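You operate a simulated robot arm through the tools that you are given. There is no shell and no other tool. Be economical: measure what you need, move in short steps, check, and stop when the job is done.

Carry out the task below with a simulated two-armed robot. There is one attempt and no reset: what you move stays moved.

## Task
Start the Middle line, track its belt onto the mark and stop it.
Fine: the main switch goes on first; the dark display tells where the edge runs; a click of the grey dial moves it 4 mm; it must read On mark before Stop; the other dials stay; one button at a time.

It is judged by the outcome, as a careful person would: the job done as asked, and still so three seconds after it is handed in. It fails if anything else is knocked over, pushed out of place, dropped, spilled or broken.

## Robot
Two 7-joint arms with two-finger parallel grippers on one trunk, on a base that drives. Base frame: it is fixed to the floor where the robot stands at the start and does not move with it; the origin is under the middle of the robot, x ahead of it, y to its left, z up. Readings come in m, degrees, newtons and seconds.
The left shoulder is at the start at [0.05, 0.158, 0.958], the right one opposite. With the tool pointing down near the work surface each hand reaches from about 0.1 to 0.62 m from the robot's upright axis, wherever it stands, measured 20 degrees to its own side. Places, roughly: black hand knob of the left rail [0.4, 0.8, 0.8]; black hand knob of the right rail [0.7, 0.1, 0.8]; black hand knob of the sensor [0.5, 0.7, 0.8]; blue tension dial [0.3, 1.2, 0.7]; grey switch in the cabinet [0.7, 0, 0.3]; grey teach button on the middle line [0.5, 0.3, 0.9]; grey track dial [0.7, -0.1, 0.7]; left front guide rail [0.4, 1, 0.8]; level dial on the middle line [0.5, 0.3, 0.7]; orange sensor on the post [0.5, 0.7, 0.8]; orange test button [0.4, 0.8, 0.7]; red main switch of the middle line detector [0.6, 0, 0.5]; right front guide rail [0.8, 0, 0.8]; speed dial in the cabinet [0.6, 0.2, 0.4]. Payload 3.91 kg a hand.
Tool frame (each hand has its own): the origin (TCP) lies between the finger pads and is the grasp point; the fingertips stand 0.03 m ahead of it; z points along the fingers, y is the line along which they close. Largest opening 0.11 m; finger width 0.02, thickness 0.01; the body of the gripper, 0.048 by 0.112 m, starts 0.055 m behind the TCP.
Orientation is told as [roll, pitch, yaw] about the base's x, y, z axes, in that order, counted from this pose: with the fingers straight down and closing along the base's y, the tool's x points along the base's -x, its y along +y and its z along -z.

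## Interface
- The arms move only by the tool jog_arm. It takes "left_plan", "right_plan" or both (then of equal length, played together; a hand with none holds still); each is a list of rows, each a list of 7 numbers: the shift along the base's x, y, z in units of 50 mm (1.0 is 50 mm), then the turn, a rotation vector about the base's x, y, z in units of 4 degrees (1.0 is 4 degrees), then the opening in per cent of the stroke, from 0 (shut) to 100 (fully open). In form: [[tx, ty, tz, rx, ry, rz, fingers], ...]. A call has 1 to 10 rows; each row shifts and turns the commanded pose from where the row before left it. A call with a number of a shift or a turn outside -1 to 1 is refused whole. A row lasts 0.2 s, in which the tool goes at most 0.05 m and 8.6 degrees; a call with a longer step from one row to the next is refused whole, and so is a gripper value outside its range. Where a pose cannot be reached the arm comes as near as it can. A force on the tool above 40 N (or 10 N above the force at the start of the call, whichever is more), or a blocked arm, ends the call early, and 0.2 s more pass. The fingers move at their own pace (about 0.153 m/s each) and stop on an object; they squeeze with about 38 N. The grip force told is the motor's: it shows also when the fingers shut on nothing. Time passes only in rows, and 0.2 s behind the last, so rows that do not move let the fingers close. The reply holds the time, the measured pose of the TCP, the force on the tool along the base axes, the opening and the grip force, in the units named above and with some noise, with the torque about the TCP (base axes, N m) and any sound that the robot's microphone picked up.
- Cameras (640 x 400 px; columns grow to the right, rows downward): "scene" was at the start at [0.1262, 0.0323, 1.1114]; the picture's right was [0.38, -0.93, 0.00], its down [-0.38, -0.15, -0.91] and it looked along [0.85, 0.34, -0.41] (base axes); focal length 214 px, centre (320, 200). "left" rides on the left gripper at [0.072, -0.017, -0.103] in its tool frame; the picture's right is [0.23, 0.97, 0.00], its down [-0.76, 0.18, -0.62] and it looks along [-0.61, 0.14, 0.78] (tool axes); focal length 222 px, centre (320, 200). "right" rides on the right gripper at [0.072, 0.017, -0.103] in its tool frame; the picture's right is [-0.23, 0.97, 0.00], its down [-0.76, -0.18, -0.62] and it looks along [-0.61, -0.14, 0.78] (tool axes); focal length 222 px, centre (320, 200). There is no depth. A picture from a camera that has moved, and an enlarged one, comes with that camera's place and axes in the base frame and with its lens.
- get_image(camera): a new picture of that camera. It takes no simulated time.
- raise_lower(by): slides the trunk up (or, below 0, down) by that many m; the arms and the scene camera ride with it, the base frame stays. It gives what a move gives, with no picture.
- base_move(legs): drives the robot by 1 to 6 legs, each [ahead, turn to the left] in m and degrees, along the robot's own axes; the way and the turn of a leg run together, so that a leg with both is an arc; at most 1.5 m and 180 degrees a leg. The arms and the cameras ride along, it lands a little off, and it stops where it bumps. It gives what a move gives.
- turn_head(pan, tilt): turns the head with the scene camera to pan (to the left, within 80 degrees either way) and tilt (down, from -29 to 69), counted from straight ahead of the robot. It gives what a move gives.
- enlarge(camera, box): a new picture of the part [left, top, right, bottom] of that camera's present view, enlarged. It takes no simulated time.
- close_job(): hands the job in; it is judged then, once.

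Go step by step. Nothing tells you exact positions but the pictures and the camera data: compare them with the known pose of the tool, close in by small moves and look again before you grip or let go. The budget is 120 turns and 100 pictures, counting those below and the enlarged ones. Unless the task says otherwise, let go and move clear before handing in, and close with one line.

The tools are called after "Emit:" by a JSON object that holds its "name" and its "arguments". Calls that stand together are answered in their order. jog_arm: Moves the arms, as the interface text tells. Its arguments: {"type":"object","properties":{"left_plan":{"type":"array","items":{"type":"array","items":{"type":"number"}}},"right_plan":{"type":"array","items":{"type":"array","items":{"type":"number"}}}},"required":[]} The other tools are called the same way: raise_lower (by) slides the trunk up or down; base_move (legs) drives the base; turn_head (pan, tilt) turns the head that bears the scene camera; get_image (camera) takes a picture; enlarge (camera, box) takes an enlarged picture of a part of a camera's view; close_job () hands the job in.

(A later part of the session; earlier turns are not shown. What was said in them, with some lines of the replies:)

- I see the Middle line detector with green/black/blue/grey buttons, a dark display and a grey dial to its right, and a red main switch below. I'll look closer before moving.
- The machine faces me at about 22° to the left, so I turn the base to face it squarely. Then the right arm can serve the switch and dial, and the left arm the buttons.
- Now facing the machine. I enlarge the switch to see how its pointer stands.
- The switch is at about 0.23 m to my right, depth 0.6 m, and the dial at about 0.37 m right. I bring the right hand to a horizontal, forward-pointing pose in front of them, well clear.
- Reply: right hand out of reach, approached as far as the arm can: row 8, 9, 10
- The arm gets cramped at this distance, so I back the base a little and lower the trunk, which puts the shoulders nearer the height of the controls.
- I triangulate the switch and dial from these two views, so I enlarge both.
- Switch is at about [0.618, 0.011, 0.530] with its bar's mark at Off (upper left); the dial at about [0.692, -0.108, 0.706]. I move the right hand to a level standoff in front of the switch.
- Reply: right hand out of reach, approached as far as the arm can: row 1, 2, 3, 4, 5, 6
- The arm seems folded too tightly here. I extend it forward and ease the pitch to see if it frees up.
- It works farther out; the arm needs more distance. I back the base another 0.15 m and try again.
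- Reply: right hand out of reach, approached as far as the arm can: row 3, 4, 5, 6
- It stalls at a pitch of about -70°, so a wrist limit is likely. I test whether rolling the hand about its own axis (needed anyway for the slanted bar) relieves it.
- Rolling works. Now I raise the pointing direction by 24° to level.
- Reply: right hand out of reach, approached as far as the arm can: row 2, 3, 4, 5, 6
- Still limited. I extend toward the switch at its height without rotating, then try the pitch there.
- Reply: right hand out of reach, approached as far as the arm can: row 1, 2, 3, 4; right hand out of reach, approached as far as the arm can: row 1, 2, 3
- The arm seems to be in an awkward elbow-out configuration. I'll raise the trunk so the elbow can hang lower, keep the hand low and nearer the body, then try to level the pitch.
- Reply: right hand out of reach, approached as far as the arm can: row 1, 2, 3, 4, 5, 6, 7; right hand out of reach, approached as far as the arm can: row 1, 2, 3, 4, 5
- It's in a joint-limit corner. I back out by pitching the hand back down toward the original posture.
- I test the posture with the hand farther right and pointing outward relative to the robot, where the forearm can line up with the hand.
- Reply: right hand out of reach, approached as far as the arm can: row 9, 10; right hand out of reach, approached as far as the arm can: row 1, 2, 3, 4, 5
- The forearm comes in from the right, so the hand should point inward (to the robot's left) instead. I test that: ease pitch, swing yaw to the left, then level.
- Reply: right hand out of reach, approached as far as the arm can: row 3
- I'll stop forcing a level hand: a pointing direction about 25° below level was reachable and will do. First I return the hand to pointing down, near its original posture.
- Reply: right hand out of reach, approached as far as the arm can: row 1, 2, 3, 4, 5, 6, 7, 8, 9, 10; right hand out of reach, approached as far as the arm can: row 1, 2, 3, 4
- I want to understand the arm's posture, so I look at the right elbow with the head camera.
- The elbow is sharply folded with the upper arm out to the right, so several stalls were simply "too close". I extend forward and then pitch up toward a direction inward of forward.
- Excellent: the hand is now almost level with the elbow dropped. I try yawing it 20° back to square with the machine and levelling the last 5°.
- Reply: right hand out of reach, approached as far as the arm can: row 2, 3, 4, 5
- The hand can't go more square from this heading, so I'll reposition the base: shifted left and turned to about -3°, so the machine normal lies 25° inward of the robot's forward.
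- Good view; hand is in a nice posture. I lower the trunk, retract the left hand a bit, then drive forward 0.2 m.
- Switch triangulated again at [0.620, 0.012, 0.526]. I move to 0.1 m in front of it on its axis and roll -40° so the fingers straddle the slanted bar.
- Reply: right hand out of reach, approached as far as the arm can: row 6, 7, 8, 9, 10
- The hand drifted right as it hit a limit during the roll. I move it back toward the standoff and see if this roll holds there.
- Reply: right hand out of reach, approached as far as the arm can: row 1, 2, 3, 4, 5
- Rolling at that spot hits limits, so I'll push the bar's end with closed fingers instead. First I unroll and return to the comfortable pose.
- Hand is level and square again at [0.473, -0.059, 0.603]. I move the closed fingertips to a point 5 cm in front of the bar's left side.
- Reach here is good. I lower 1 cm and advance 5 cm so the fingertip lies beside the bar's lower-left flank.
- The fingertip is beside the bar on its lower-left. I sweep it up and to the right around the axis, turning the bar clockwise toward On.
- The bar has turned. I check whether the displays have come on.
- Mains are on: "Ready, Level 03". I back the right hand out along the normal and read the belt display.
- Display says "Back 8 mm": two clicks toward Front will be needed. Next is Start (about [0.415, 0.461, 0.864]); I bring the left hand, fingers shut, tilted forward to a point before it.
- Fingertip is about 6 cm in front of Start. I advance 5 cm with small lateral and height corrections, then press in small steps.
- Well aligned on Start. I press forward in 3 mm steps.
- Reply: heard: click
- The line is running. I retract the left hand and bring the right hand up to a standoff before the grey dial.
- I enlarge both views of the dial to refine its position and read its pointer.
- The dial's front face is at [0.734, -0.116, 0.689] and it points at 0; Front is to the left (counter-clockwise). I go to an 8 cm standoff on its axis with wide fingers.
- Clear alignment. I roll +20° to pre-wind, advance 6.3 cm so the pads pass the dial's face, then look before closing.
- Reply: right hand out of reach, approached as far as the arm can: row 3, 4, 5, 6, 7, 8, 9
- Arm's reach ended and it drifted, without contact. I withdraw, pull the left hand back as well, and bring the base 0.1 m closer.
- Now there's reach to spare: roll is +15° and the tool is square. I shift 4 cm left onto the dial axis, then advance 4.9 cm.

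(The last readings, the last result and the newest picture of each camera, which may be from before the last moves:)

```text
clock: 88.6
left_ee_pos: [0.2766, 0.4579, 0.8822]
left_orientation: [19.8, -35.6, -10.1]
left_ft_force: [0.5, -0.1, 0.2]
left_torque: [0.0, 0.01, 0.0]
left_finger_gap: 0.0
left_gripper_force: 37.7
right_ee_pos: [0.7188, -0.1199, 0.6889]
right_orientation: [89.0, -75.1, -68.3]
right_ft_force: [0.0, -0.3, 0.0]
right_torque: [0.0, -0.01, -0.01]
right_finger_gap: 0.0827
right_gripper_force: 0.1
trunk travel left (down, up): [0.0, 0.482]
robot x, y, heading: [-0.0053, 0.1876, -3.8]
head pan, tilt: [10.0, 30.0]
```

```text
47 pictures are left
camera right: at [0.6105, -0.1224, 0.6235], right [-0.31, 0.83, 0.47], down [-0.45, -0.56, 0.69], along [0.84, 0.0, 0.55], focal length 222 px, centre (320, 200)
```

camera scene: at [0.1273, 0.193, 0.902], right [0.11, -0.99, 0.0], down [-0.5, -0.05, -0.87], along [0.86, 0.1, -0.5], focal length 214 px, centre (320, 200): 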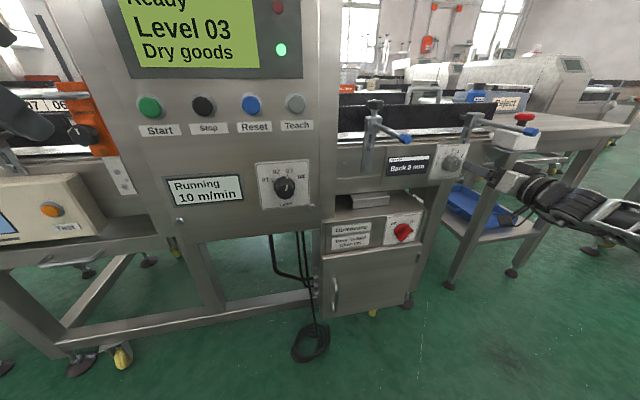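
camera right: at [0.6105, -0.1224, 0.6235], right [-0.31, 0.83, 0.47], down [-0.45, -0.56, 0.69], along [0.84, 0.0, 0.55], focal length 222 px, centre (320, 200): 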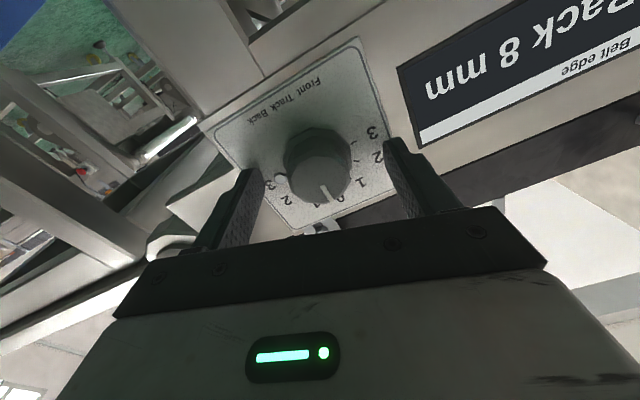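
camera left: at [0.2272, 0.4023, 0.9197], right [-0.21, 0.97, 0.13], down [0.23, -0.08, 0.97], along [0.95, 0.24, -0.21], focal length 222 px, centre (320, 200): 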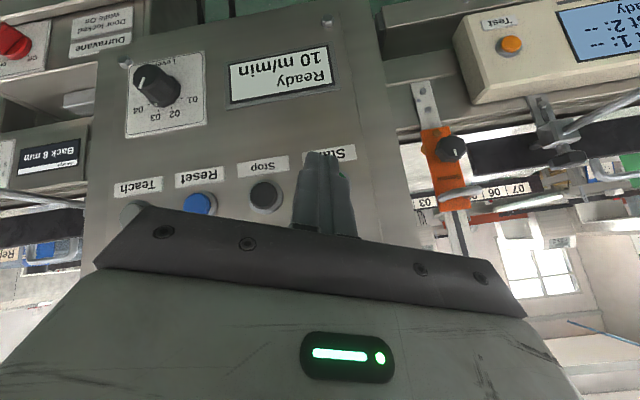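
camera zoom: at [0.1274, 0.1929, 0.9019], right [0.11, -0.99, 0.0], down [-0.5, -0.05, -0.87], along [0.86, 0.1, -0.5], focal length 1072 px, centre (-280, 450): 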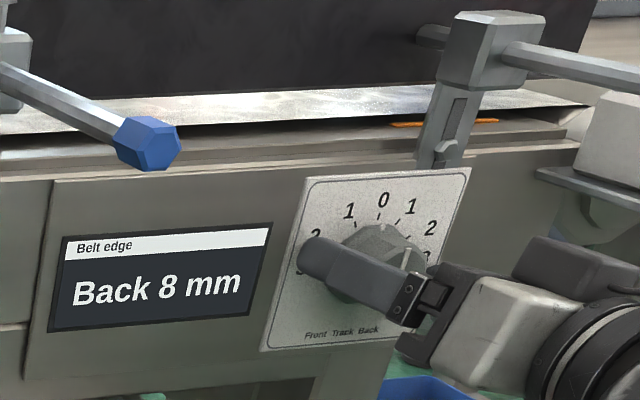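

The dial sits centred between the fingers. I close on it.

Emit:
{"name": "jog_arm", "arguments": {"right_plan": [[0, 0, 0, 0, 0, 0, 40], [0, 0, 0, 0, 0, 0, 0], [0, 0, 0, 0, 0, 0, 0]]}}

Emit:
{"name": "enlarge", "arguments": {"camera": "scene", "box": [380, 110, 500, 190]}}

```text
clock: 89.4
left_ee_pos: [0.2777, 0.4576, 0.8825]
left_orientation: [19.8, -35.6, -10.0]
left_ft_force: [0.2, -0.4, 0.2]
left_torque: [0.01, -0.04, 0.0]
left_finger_gap: 0.0
left_gripper_force: 38.0
right_ee_pos: [0.7201, -0.1201, 0.6892]
right_orientation: [88.6, -75.0, -68.0]
right_ft_force: [5.3, -1.4, 0.8]
right_torque: [-0.1, 0.29, -1.07]
right_finger_gap: 0.0486
right_gripper_force: 45.1
trunk travel left (down, up): [0.0, 0.482]
robot x, y, heading: [-0.0029, 0.1879, -3.8]
head pan, tilt: [10.0, 30.0]
```

```text
5.00 times, centred on (440, 150) of scene
camera zoom: at [0.1277, 0.193, 0.9019], right [0.11, -0.99, 0.0], down [-0.5, -0.05, -0.87], along [0.86, 0.1, -0.5], focal length 1072 px, centre (-280, 450)
```

zoom: 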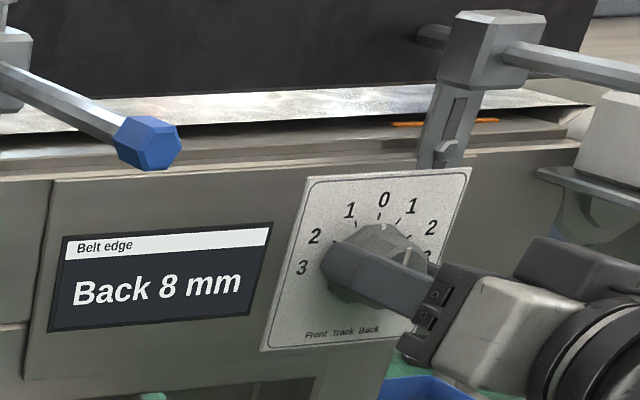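

Gripped. I turn counter-clockwise 24° and read the display.

Emit:
{"name": "jog_arm", "arguments": {"right_plan": [[0, 0, 0, -0.929, -0.37, 0, 0], [0, 0, 0, -0.929, -0.37, 0, 0], [0, 0, 0, -0.929, -0.37, 0, 0], [0, 0, 0, -0.929, -0.37, 0, 0], [0, 0, 0, -0.929, -0.37, 0, 0], [0, 0, 0, -0.929, -0.37, 0, 0]]}}

Emit:
{"name": "enlarge", "arguments": {"camera": "scene", "box": [380, 110, 500, 190]}}

```text
clock: 90.8
left_ee_pos: [0.2766, 0.4588, 0.8827]
left_orientation: [19.8, -35.6, -9.9]
left_ft_force: [0.0, 0.5, 0.1]
left_torque: [-0.05, -0.02, -0.02]
left_finger_gap: 0.0
left_gripper_force: 38.0
right_ee_pos: [0.7182, -0.1187, 0.6884]
right_orientation: [-90.3, -80.8, 111.1]
right_ft_force: [-2.5, -0.3, -0.2]
right_torque: [-0.3, 0.78, -1.26]
right_finger_gap: 0.0486
right_gripper_force: 45.2
trunk travel left (down, up): [0.0, 0.482]
robot x, y, heading: [-0.0034, 0.1881, -3.6]
head pan, tilt: [10.0, 30.0]
```

```text
5.00 times, centred on (440, 150) of scene
camera zoom: at [0.1273, 0.1929, 0.9019], right [0.11, -0.99, 0.0], down [-0.5, -0.05, -0.87], along [0.86, 0.09, -0.5], focal length 1072 px, centre (-280, 450)
```

zoom: 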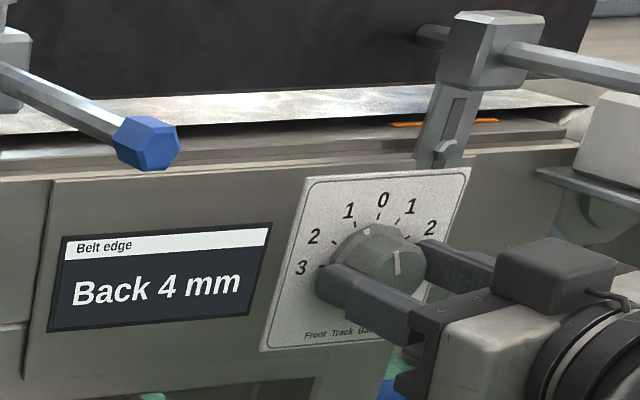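

Now "Back 4 mm" – right direction, one click. I continue another 24°.

Emit:
{"name": "jog_arm", "arguments": {"right_plan": [[0, 0, 0, -0.929, -0.37, 0, 0], [0, 0, 0, -0.929, -0.37, 0, 0], [0, 0, 0, -0.929, -0.37, 0, 0], [0, 0, 0, -0.929, -0.37, 0, 0]]}}

Emit:
{"name": "enlarge", "arguments": {"camera": "scene", "box": [380, 110, 500, 190]}}

```text
clock: 91.8
left_ee_pos: [0.2769, 0.4567, 0.8826]
left_orientation: [19.9, -35.6, -10.0]
left_ft_force: [0.2, 0.6, 0.2]
left_torque: [0.02, 0.02, 0.0]
left_finger_gap: 0.0
left_gripper_force: 38.2
right_ee_pos: [0.7178, -0.119, 0.6874]
right_orientation: [-90.8, -64.7, 111.3]
right_ft_force: [-3.0, -1.9, -1.9]
right_torque: [-0.18, 0.54, -1.36]
right_finger_gap: 0.0484
right_gripper_force: 44.9
trunk travel left (down, up): [0.0, 0.482]
robot x, y, heading: [-0.0003, 0.1894, -3.7]
head pan, tilt: [10.0, 30.0]
```

```text
5.00 times, centred on (440, 150) of scene
camera zoom: at [0.1275, 0.1928, 0.9019], right [0.11, -0.99, 0.0], down [-0.5, -0.05, -0.87], along [0.86, 0.1, -0.5], focal length 1072 px, centre (-280, 450)
```

zoom: 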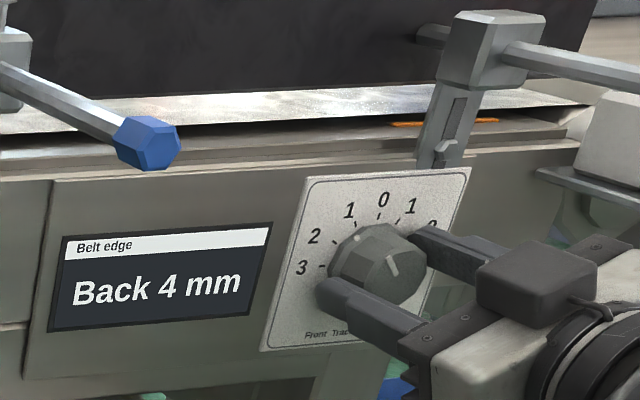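

Tracking well; total turn is 40°. I continue 12° more.

Emit:
{"name": "jog_arm", "arguments": {"right_plan": [[0, 0, 0, -0.929, -0.37, 0, 0], [0, 0, 0, -0.929, -0.37, 0, 0], [0, 0, 0, -0.929, -0.37, 0, 0]]}}

Emit:
{"name": "enlarge", "arguments": {"camera": "scene", "box": [380, 110, 500, 190]}}

```text
clock: 92.6
left_ee_pos: [0.2773, 0.4591, 0.881]
left_orientation: [19.8, -35.5, -10.1]
left_ft_force: [-0.9, 0.6, -1.4]
left_torque: [-0.04, 0.02, 0.0]
left_finger_gap: 0.0001
left_gripper_force: 37.5
right_ee_pos: [0.7189, -0.119, 0.6869]
right_orientation: [-90.9, -52.8, 111.4]
right_ft_force: [-6.6, -0.9, -4.1]
right_torque: [-0.12, 0.31, -1.3]
right_finger_gap: 0.0483
right_gripper_force: 44.9
trunk travel left (down, up): [0.0, 0.482]
robot x, y, heading: [-0.002, 0.1872, -3.8]
head pan, tilt: [10.0, 30.0]
```

```text
5.00 times, centred on (440, 150) of scene
camera zoom: at [0.1274, 0.1928, 0.9019], right [0.11, -0.99, 0.0], down [-0.5, -0.05, -0.87], along [0.86, 0.1, -0.5], focal length 1072 px, centre (-280, 450)
```

zoom: 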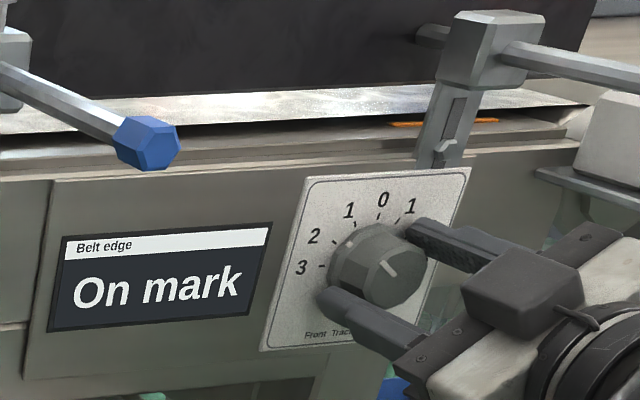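

"On mark". I turn 4° further to sit in the detent, then open the fingers and back off slightly.

Emit:
{"name": "jog_arm", "arguments": {"right_plan": [[0, 0, 0, -0.929, -0.37, 0, 0], [0, 0, 0, 0, 0, 0, 30], [0, 0, 0, 0, 0, 0, 75], [0, 0, 0, 0, 0, 0, 75], [-0.3, -0.12, 0, 0, 0, 0, 75], [-0.6, -0.24, 0, 0, 0, 0, 75], [-0.6, -0.24, 0, 0, 0, 0, 75], [-0.6, -0.24, 0, 0, 0, 0, 75]]}}

Emit:
{"name": "get_image", "arguments": {"camera": "scene"}}

Emit:
{"name": "enlarge", "arguments": {"camera": "scene", "box": [380, 110, 500, 190]}}

```text
clock: 94.4
left_ee_pos: [0.2768, 0.4581, 0.881]
left_orientation: [19.8, -35.6, -10.1]
left_ft_force: [0.1, -0.3, -0.4]
left_torque: [-0.01, -0.01, 0.01]
left_finger_gap: 0.0002
left_gripper_force: 37.8
right_ee_pos: [0.6133, -0.1608, 0.6888]
right_orientation: [-90.8, -48.8, 111.6]
right_ft_force: [-0.5, 0.0, -0.6]
right_torque: [-0.01, 0.01, 0.04]
right_finger_gap: 0.0824
right_gripper_force: 0.1
trunk travel left (down, up): [0.0, 0.482]
robot x, y, heading: [-0.0025, 0.1867, -3.5]
head pan, tilt: [10.0, 30.0]
```

```text
42 pictures are left
camera scene: at [0.1274, 0.193, 0.9019], right [0.11, -0.99, 0.0], down [-0.5, -0.06, -0.87], along [0.86, 0.1, -0.5], focal length 214 px, centre (320, 200)
```

scene: 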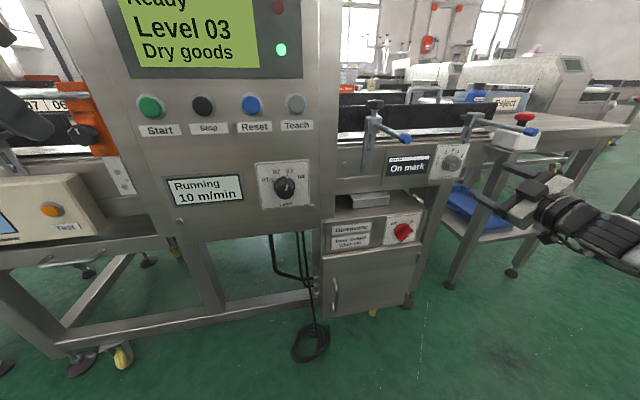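

```text
5.00 times, centred on (440, 150) of scene
camera zoom: at [0.1274, 0.193, 0.9019], right [0.11, -0.99, 0.0], down [-0.5, -0.06, -0.87], along [0.86, 0.1, -0.5], focal length 1072 px, centre (-280, 450)
```

zoom: 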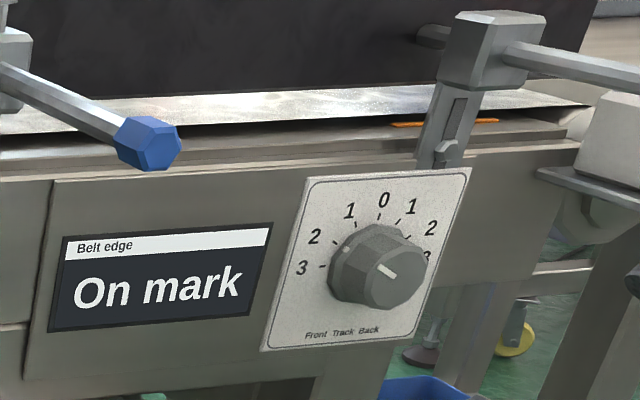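

"On mark" stays and the dial rests at 2 Front. Now the left hand goes to a point 5 cm before Stop.

Emit:
{"name": "jog_arm", "arguments": {"left_plan": [[0.41, -0.334, 0, 0, 0, 0, 0], [0.41, -0.334, 0, 0, 0, 0, 0], [0.41, -0.334, 0, 0, 0, 0, 0], [0.41, -0.334, 0, 0, 0, 0, 0], [0.41, -0.334, 0, 0, 0, 0, 0]]}}

Emit:
{"name": "get_image", "arguments": {"camera": "scene"}}

Emit:
{"name": "get_image", "arguments": {"camera": "left"}}

```text
clock: 95.6
left_ee_pos: [0.3791, 0.3751, 0.8813]
left_orientation: [19.8, -35.6, -10.0]
left_ft_force: [0.2, 0.2, -0.6]
left_torque: [-0.02, -0.01, -0.01]
left_finger_gap: 0.0
left_gripper_force: 38.1
right_ee_pos: [0.6149, -0.1622, 0.6878]
right_orientation: [-91.1, -48.9, 111.5]
right_ft_force: [-0.7, 0.3, -0.1]
right_torque: [-0.01, 0.01, 0.03]
right_finger_gap: 0.0827
right_gripper_force: 0.1
trunk travel left (down, up): [0.0, 0.482]
robot x, y, heading: [-0.0019, 0.187, -3.7]
head pan, tilt: [10.0, 30.0]
```

```text
40 pictures are left
camera scene: at [0.1273, 0.193, 0.902], right [0.11, -0.99, 0.0], down [-0.5, -0.05, -0.87], along [0.86, 0.1, -0.5], focal length 214 px, centre (320, 200)
```

scene: 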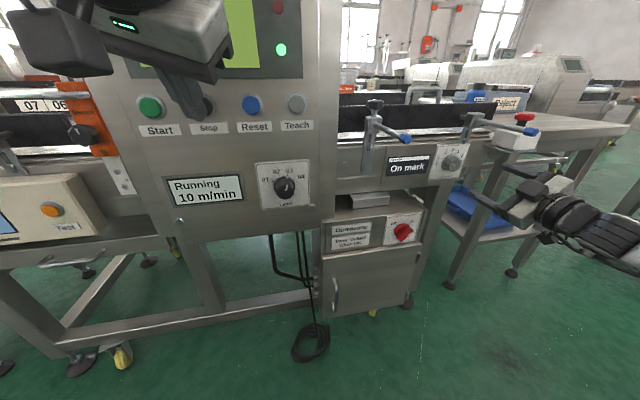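

```text
39 pictures are left
camera left: at [0.2591, 0.3436, 0.913], right [-0.21, 0.97, 0.14], down [0.23, -0.08, 0.97], along [0.95, 0.24, -0.21], focal length 222 px, centre (320, 200)
```

left: 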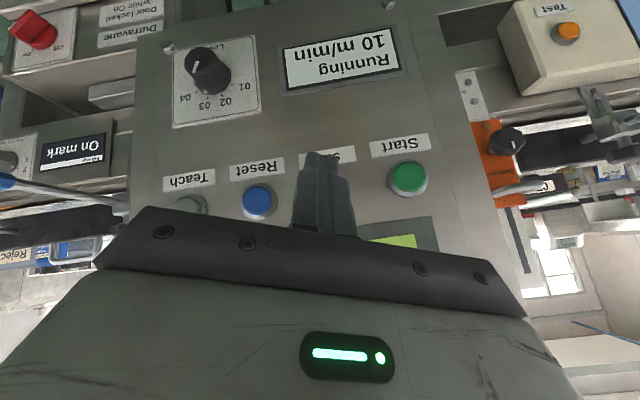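

Still "On mark" and running; the fingertip lines up with Stop. I advance 4 cm and check before pressing.

Emit:
{"name": "jog_arm", "arguments": {"left_plan": [[0.186, 0.074, 0, 0, 0, 0, 0], [0.186, 0.074, 0, 0, 0, 0, 0], [0.186, 0.074, 0, 0, 0, 0, 0], [0.186, 0.074, 0, 0, 0, 0, 0]]}}

Emit:
{"name": "enlarge", "arguments": {"camera": "scene", "box": [120, 60, 280, 160]}}

Emit:
{"name": "enlarge", "arguments": {"camera": "left", "box": [230, 120, 390, 220]}}

```text
clock: 96.6
left_ee_pos: [0.4162, 0.3897, 0.8814]
left_orientation: [19.8, -35.6, -10.1]
left_ft_force: [-2.4, -0.3, 0.3]
left_torque: [-0.03, 0.06, -0.02]
left_finger_gap: 0.0002
left_gripper_force: 38.0
right_ee_pos: [0.6143, -0.161, 0.6884]
right_orientation: [-91.0, -48.9, 111.7]
right_ft_force: [0.5, -0.1, -0.5]
right_torque: [0.02, 0.01, 0.02]
right_finger_gap: 0.0826
right_gripper_force: 0.0
trunk travel left (down, up): [0.0, 0.482]
robot x, y, heading: [-0.0032, 0.1877, -3.7]
head pan, tilt: [10.0, 30.0]
heard: click
```

```text
4.00 times, centred on (200, 110) of scene
camera zoom: at [0.1273, 0.1929, 0.902], right [0.11, -0.99, 0.0], down [-0.5, -0.05, -0.87], along [0.86, 0.1, -0.5], focal length 858 px, centre (800, 560)
```

zoom: 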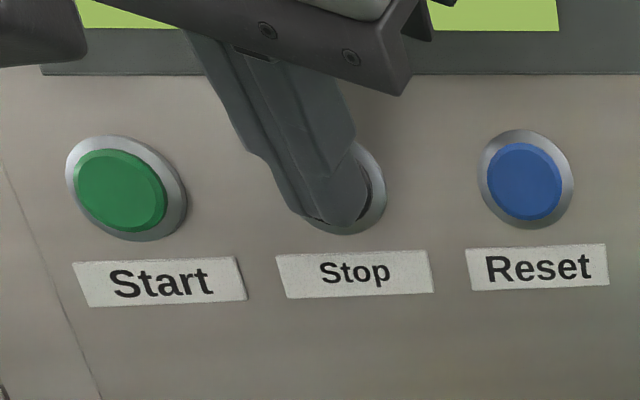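

```text
4.00 times, centred on (310, 170) of left
camera zoom: at [0.2955, 0.3583, 0.9132], right [-0.21, 0.97, 0.14], down [0.23, -0.09, 0.97], along [0.95, 0.24, -0.21], focal length 888 px, centre (360, 320)
```

zoom: 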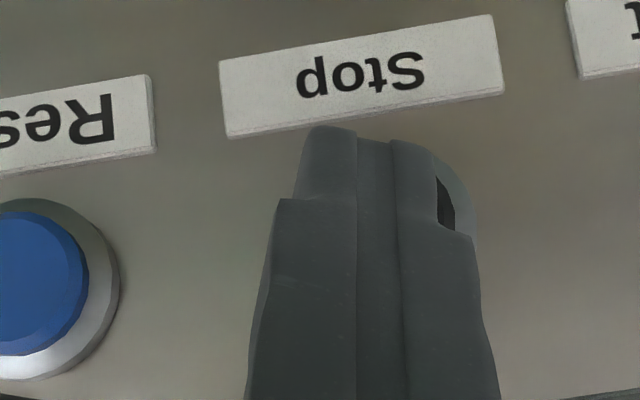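

A click was heard already: Stop has been pressed. I check the displays, then back the left hand away.

Emit:
{"name": "jog_arm", "arguments": {"left_plan": [[-0.2, -0.08, 0, 0, 0, 0, 0], [-0.5, -0.2, 0, 0, 0, 0, 0], [-0.5, -0.2, 0, 0, 0, 0, 0], [-0.5, 0.1, 0, 0, 0, 0, 0], [-0.5, 0.3, 0, 0, 0, 0, 0], [-0.4, 0.3, 0, 0, 0, 0, 0]], "right_plan": [[-0.4, -0.16, 0, 0, 0, 0, 75], [-0.4, -0.16, 0, 0, 0, 0, 75], [0, 0, 0, 0, 0, 0, 75], [0, 0, 0, 0, 0, 0, 75], [0, 0, 0, 0, 0, 0, 75], [0, 0, 0, 0, 0, 0, 75]]}}

Emit:
{"name": "get_image", "arguments": {"camera": "scene"}}

Emit:
{"name": "enlarge", "arguments": {"camera": "scene", "box": [340, 110, 500, 250]}}

```text
clock: 98.0
left_ee_pos: [0.2861, 0.4001, 0.8811]
left_orientation: [19.8, -35.4, -10.0]
left_ft_force: [0.9, -0.1, -0.3]
left_torque: [0.01, 0.04, -0.03]
left_finger_gap: 0.0
left_gripper_force: 38.0
right_ee_pos: [0.5749, -0.1764, 0.6891]
right_orientation: [-91.1, -48.8, 111.6]
right_ft_force: [0.6, 0.5, 0.1]
right_torque: [0.03, -0.04, 0.04]
right_finger_gap: 0.0824
right_gripper_force: 0.0
trunk travel left (down, up): [0.0, 0.482]
robot x, y, heading: [-0.0014, 0.1843, -3.8]
head pan, tilt: [10.0, 30.0]
```

```text
36 pictures are left
camera scene: at [0.1274, 0.1929, 0.9019], right [0.11, -0.99, 0.0], down [-0.5, -0.05, -0.87], along [0.86, 0.1, -0.5], focal length 214 px, centre (320, 200)
```

scene: 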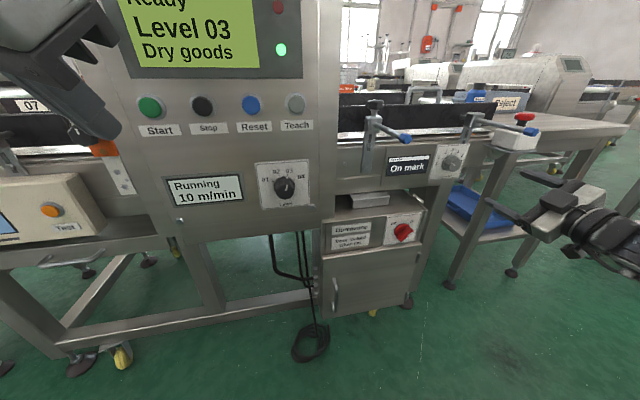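

```text
2.86 times, centred on (420, 180) of scene
camera zoom: at [0.1274, 0.1929, 0.9019], right [0.11, -0.99, 0.0], down [-0.5, -0.05, -0.87], along [0.86, 0.1, -0.5], focal length 613 px, centre (34, 257)
```

zoom: 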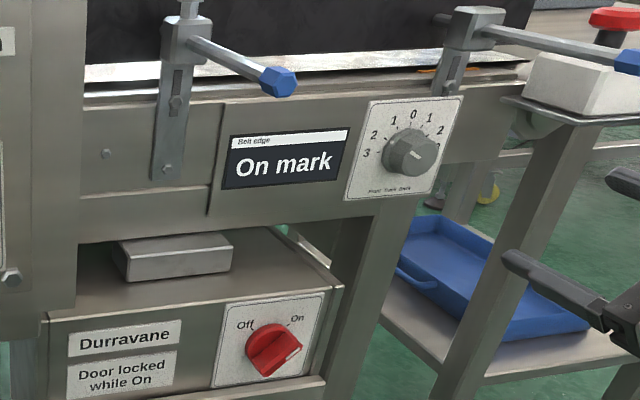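

It still reads "Running", so that was only a light touch. I return to Stop and press properly, about 1 cm deeper.

Emit:
{"name": "jog_arm", "arguments": {"left_plan": [[0.6, -0.17, 0, 0, 0, 0, 0], [0.6, -0.17, 0, 0, 0, 0, 0], [0.67, -0.17, 0, 0, 0, 0, 0], [0.186, 0.074, 0, 0, 0, 0, 0], [0.186, 0.074, 0, 0, 0, 0, 0], [0.186, 0.074, 0, 0, 0, 0, 0]]}}

Emit:
{"name": "jog_arm", "arguments": {"left_plan": [[0.093, 0.037, 0, 0, 0, 0, 0], [0.093, 0.037, 0, 0, 0, 0, 0], [0.056, 0.022, 0, 0, 0, 0, 0], [0.056, 0.022, 0, 0, 0, 0, 0], [0.056, 0.022, 0, 0, 0, 0, 0]]}}

Emit:
{"name": "get_image", "arguments": {"camera": "scene"}}

```text
clock: 99.4
left_ee_pos: [0.4079, 0.3871, 0.8813]
left_orientation: [19.8, -35.6, -10.0]
left_ft_force: [0.1, 0.4, 0.1]
left_torque: [0.01, 0.0, 0.01]
left_finger_gap: 0.0
left_gripper_force: 38.2
right_ee_pos: [0.5743, -0.1759, 0.6893]
right_orientation: [-91.1, -49.0, 111.6]
right_ft_force: [-0.2, 0.1, 0.3]
right_torque: [-0.01, 0.0, 0.0]
right_finger_gap: 0.0824
right_gripper_force: 0.2
trunk travel left (down, up): [0.0, 0.482]
robot x, y, heading: [-0.004, 0.1872, -3.6]
head pan, tilt: [10.0, 30.0]
```

```text
clock: 100.6
left_ee_pos: [0.4229, 0.391, 0.882]
left_orientation: [19.8, -35.5, -10.1]
left_ft_force: [-24.4, -9.0, -1.8]
left_torque: [-0.15, 0.41, 0.0]
left_finger_gap: 0.0001
left_gripper_force: 37.4
right_ee_pos: [0.574, -0.1779, 0.6898]
right_orientation: [-91.1, -48.8, 111.8]
right_ft_force: [-0.9, -0.7, -0.8]
right_torque: [0.03, -0.01, 0.01]
right_finger_gap: 0.0826
right_gripper_force: 0.0
trunk travel left (down, up): [0.0, 0.482]
robot x, y, heading: [-0.0026, 0.1888, -3.5]
head pan, tilt: [10.0, 30.0]
heard: click
```

```text
34 pictures are left
camera scene: at [0.1257, 0.1924, 0.9022], right [0.11, -0.99, 0.0], down [-0.5, -0.05, -0.87], along [0.86, 0.1, -0.5], focal length 214 px, centre (320, 200)
```

scene: 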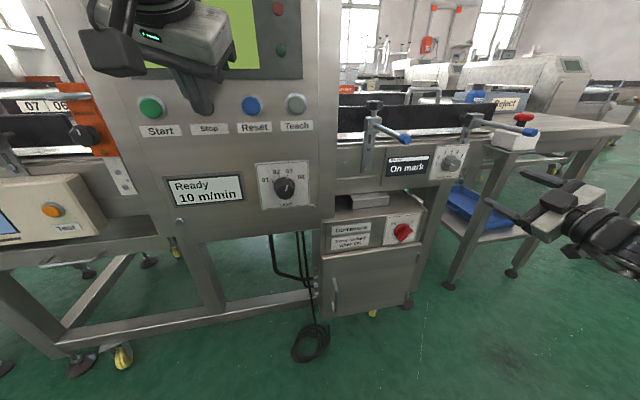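

The line now shows "Ready", the green lamp is out and the belt reads "On mark". I withdraw the left hand and do a last check.

Emit:
{"name": "jog_arm", "arguments": {"left_plan": [[-0.2, -0.08, 0, 0, 0, 0, 0], [-0.5, -0.2, 0, 0, 0, 0, 0], [-0.5, -0.2, 0, 0, 0, 0, 0], [-0.5, 0.1, 0, 0, 0, 0, 0], [-0.5, 0.3, 0, 0, 0, 0, 0], [-0.4, 0.3, 0, 0, 0, 0, 0]]}}

Emit:
{"name": "enlarge", "arguments": {"camera": "scene", "box": [120, 0, 480, 250]}}

```text
clock: 102.0
left_ee_pos: [0.2959, 0.4033, 0.8817]
left_orientation: [19.7, -35.6, -10.0]
left_ft_force: [0.9, 0.1, 0.0]
left_torque: [0.02, 0.02, 0.01]
left_finger_gap: 0.0001
left_gripper_force: 37.7
right_ee_pos: [0.5743, -0.1773, 0.6887]
right_orientation: [-91.0, -48.9, 111.6]
right_ft_force: [-0.1, 0.0, 0.2]
right_torque: [0.01, -0.04, 0.01]
right_finger_gap: 0.0824
right_gripper_force: 0.0
trunk travel left (down, up): [0.0, 0.482]
robot x, y, heading: [-0.002, 0.1899, -3.8]
head pan, tilt: [10.0, 30.0]
```

```text
1.60 times, centred on (300, 125) of scene
camera zoom: at [0.1274, 0.1929, 0.902], right [0.11, -0.99, 0.0], down [-0.5, -0.05, -0.87], along [0.86, 0.1, -0.5], focal length 343 px, centre (352, 320)
```

zoom: 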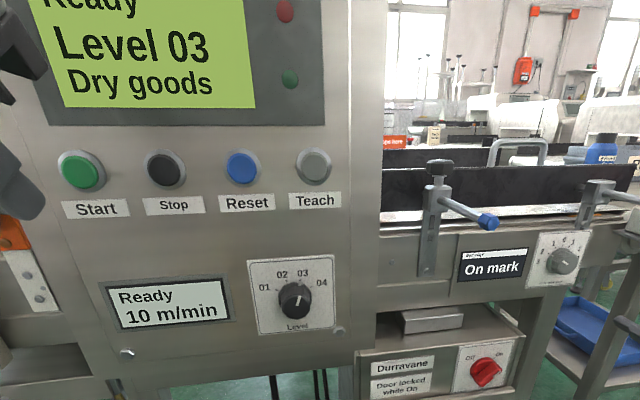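

Everything is as asked: the main switch is On, the belt reads On mark, the line is stopped at Ready, and both hands are clear. I hand it in.

Emit:
{"name": "close_job", "arguments": {}}

```text
The job is handed in.
```

The Middle line was switched on and started, its belt tracked from "Back 8 mm" to "On mark" with two clicks of the grey dial, and then stopped. My first touch on Stop was too light to register, so I pressed it a second time.
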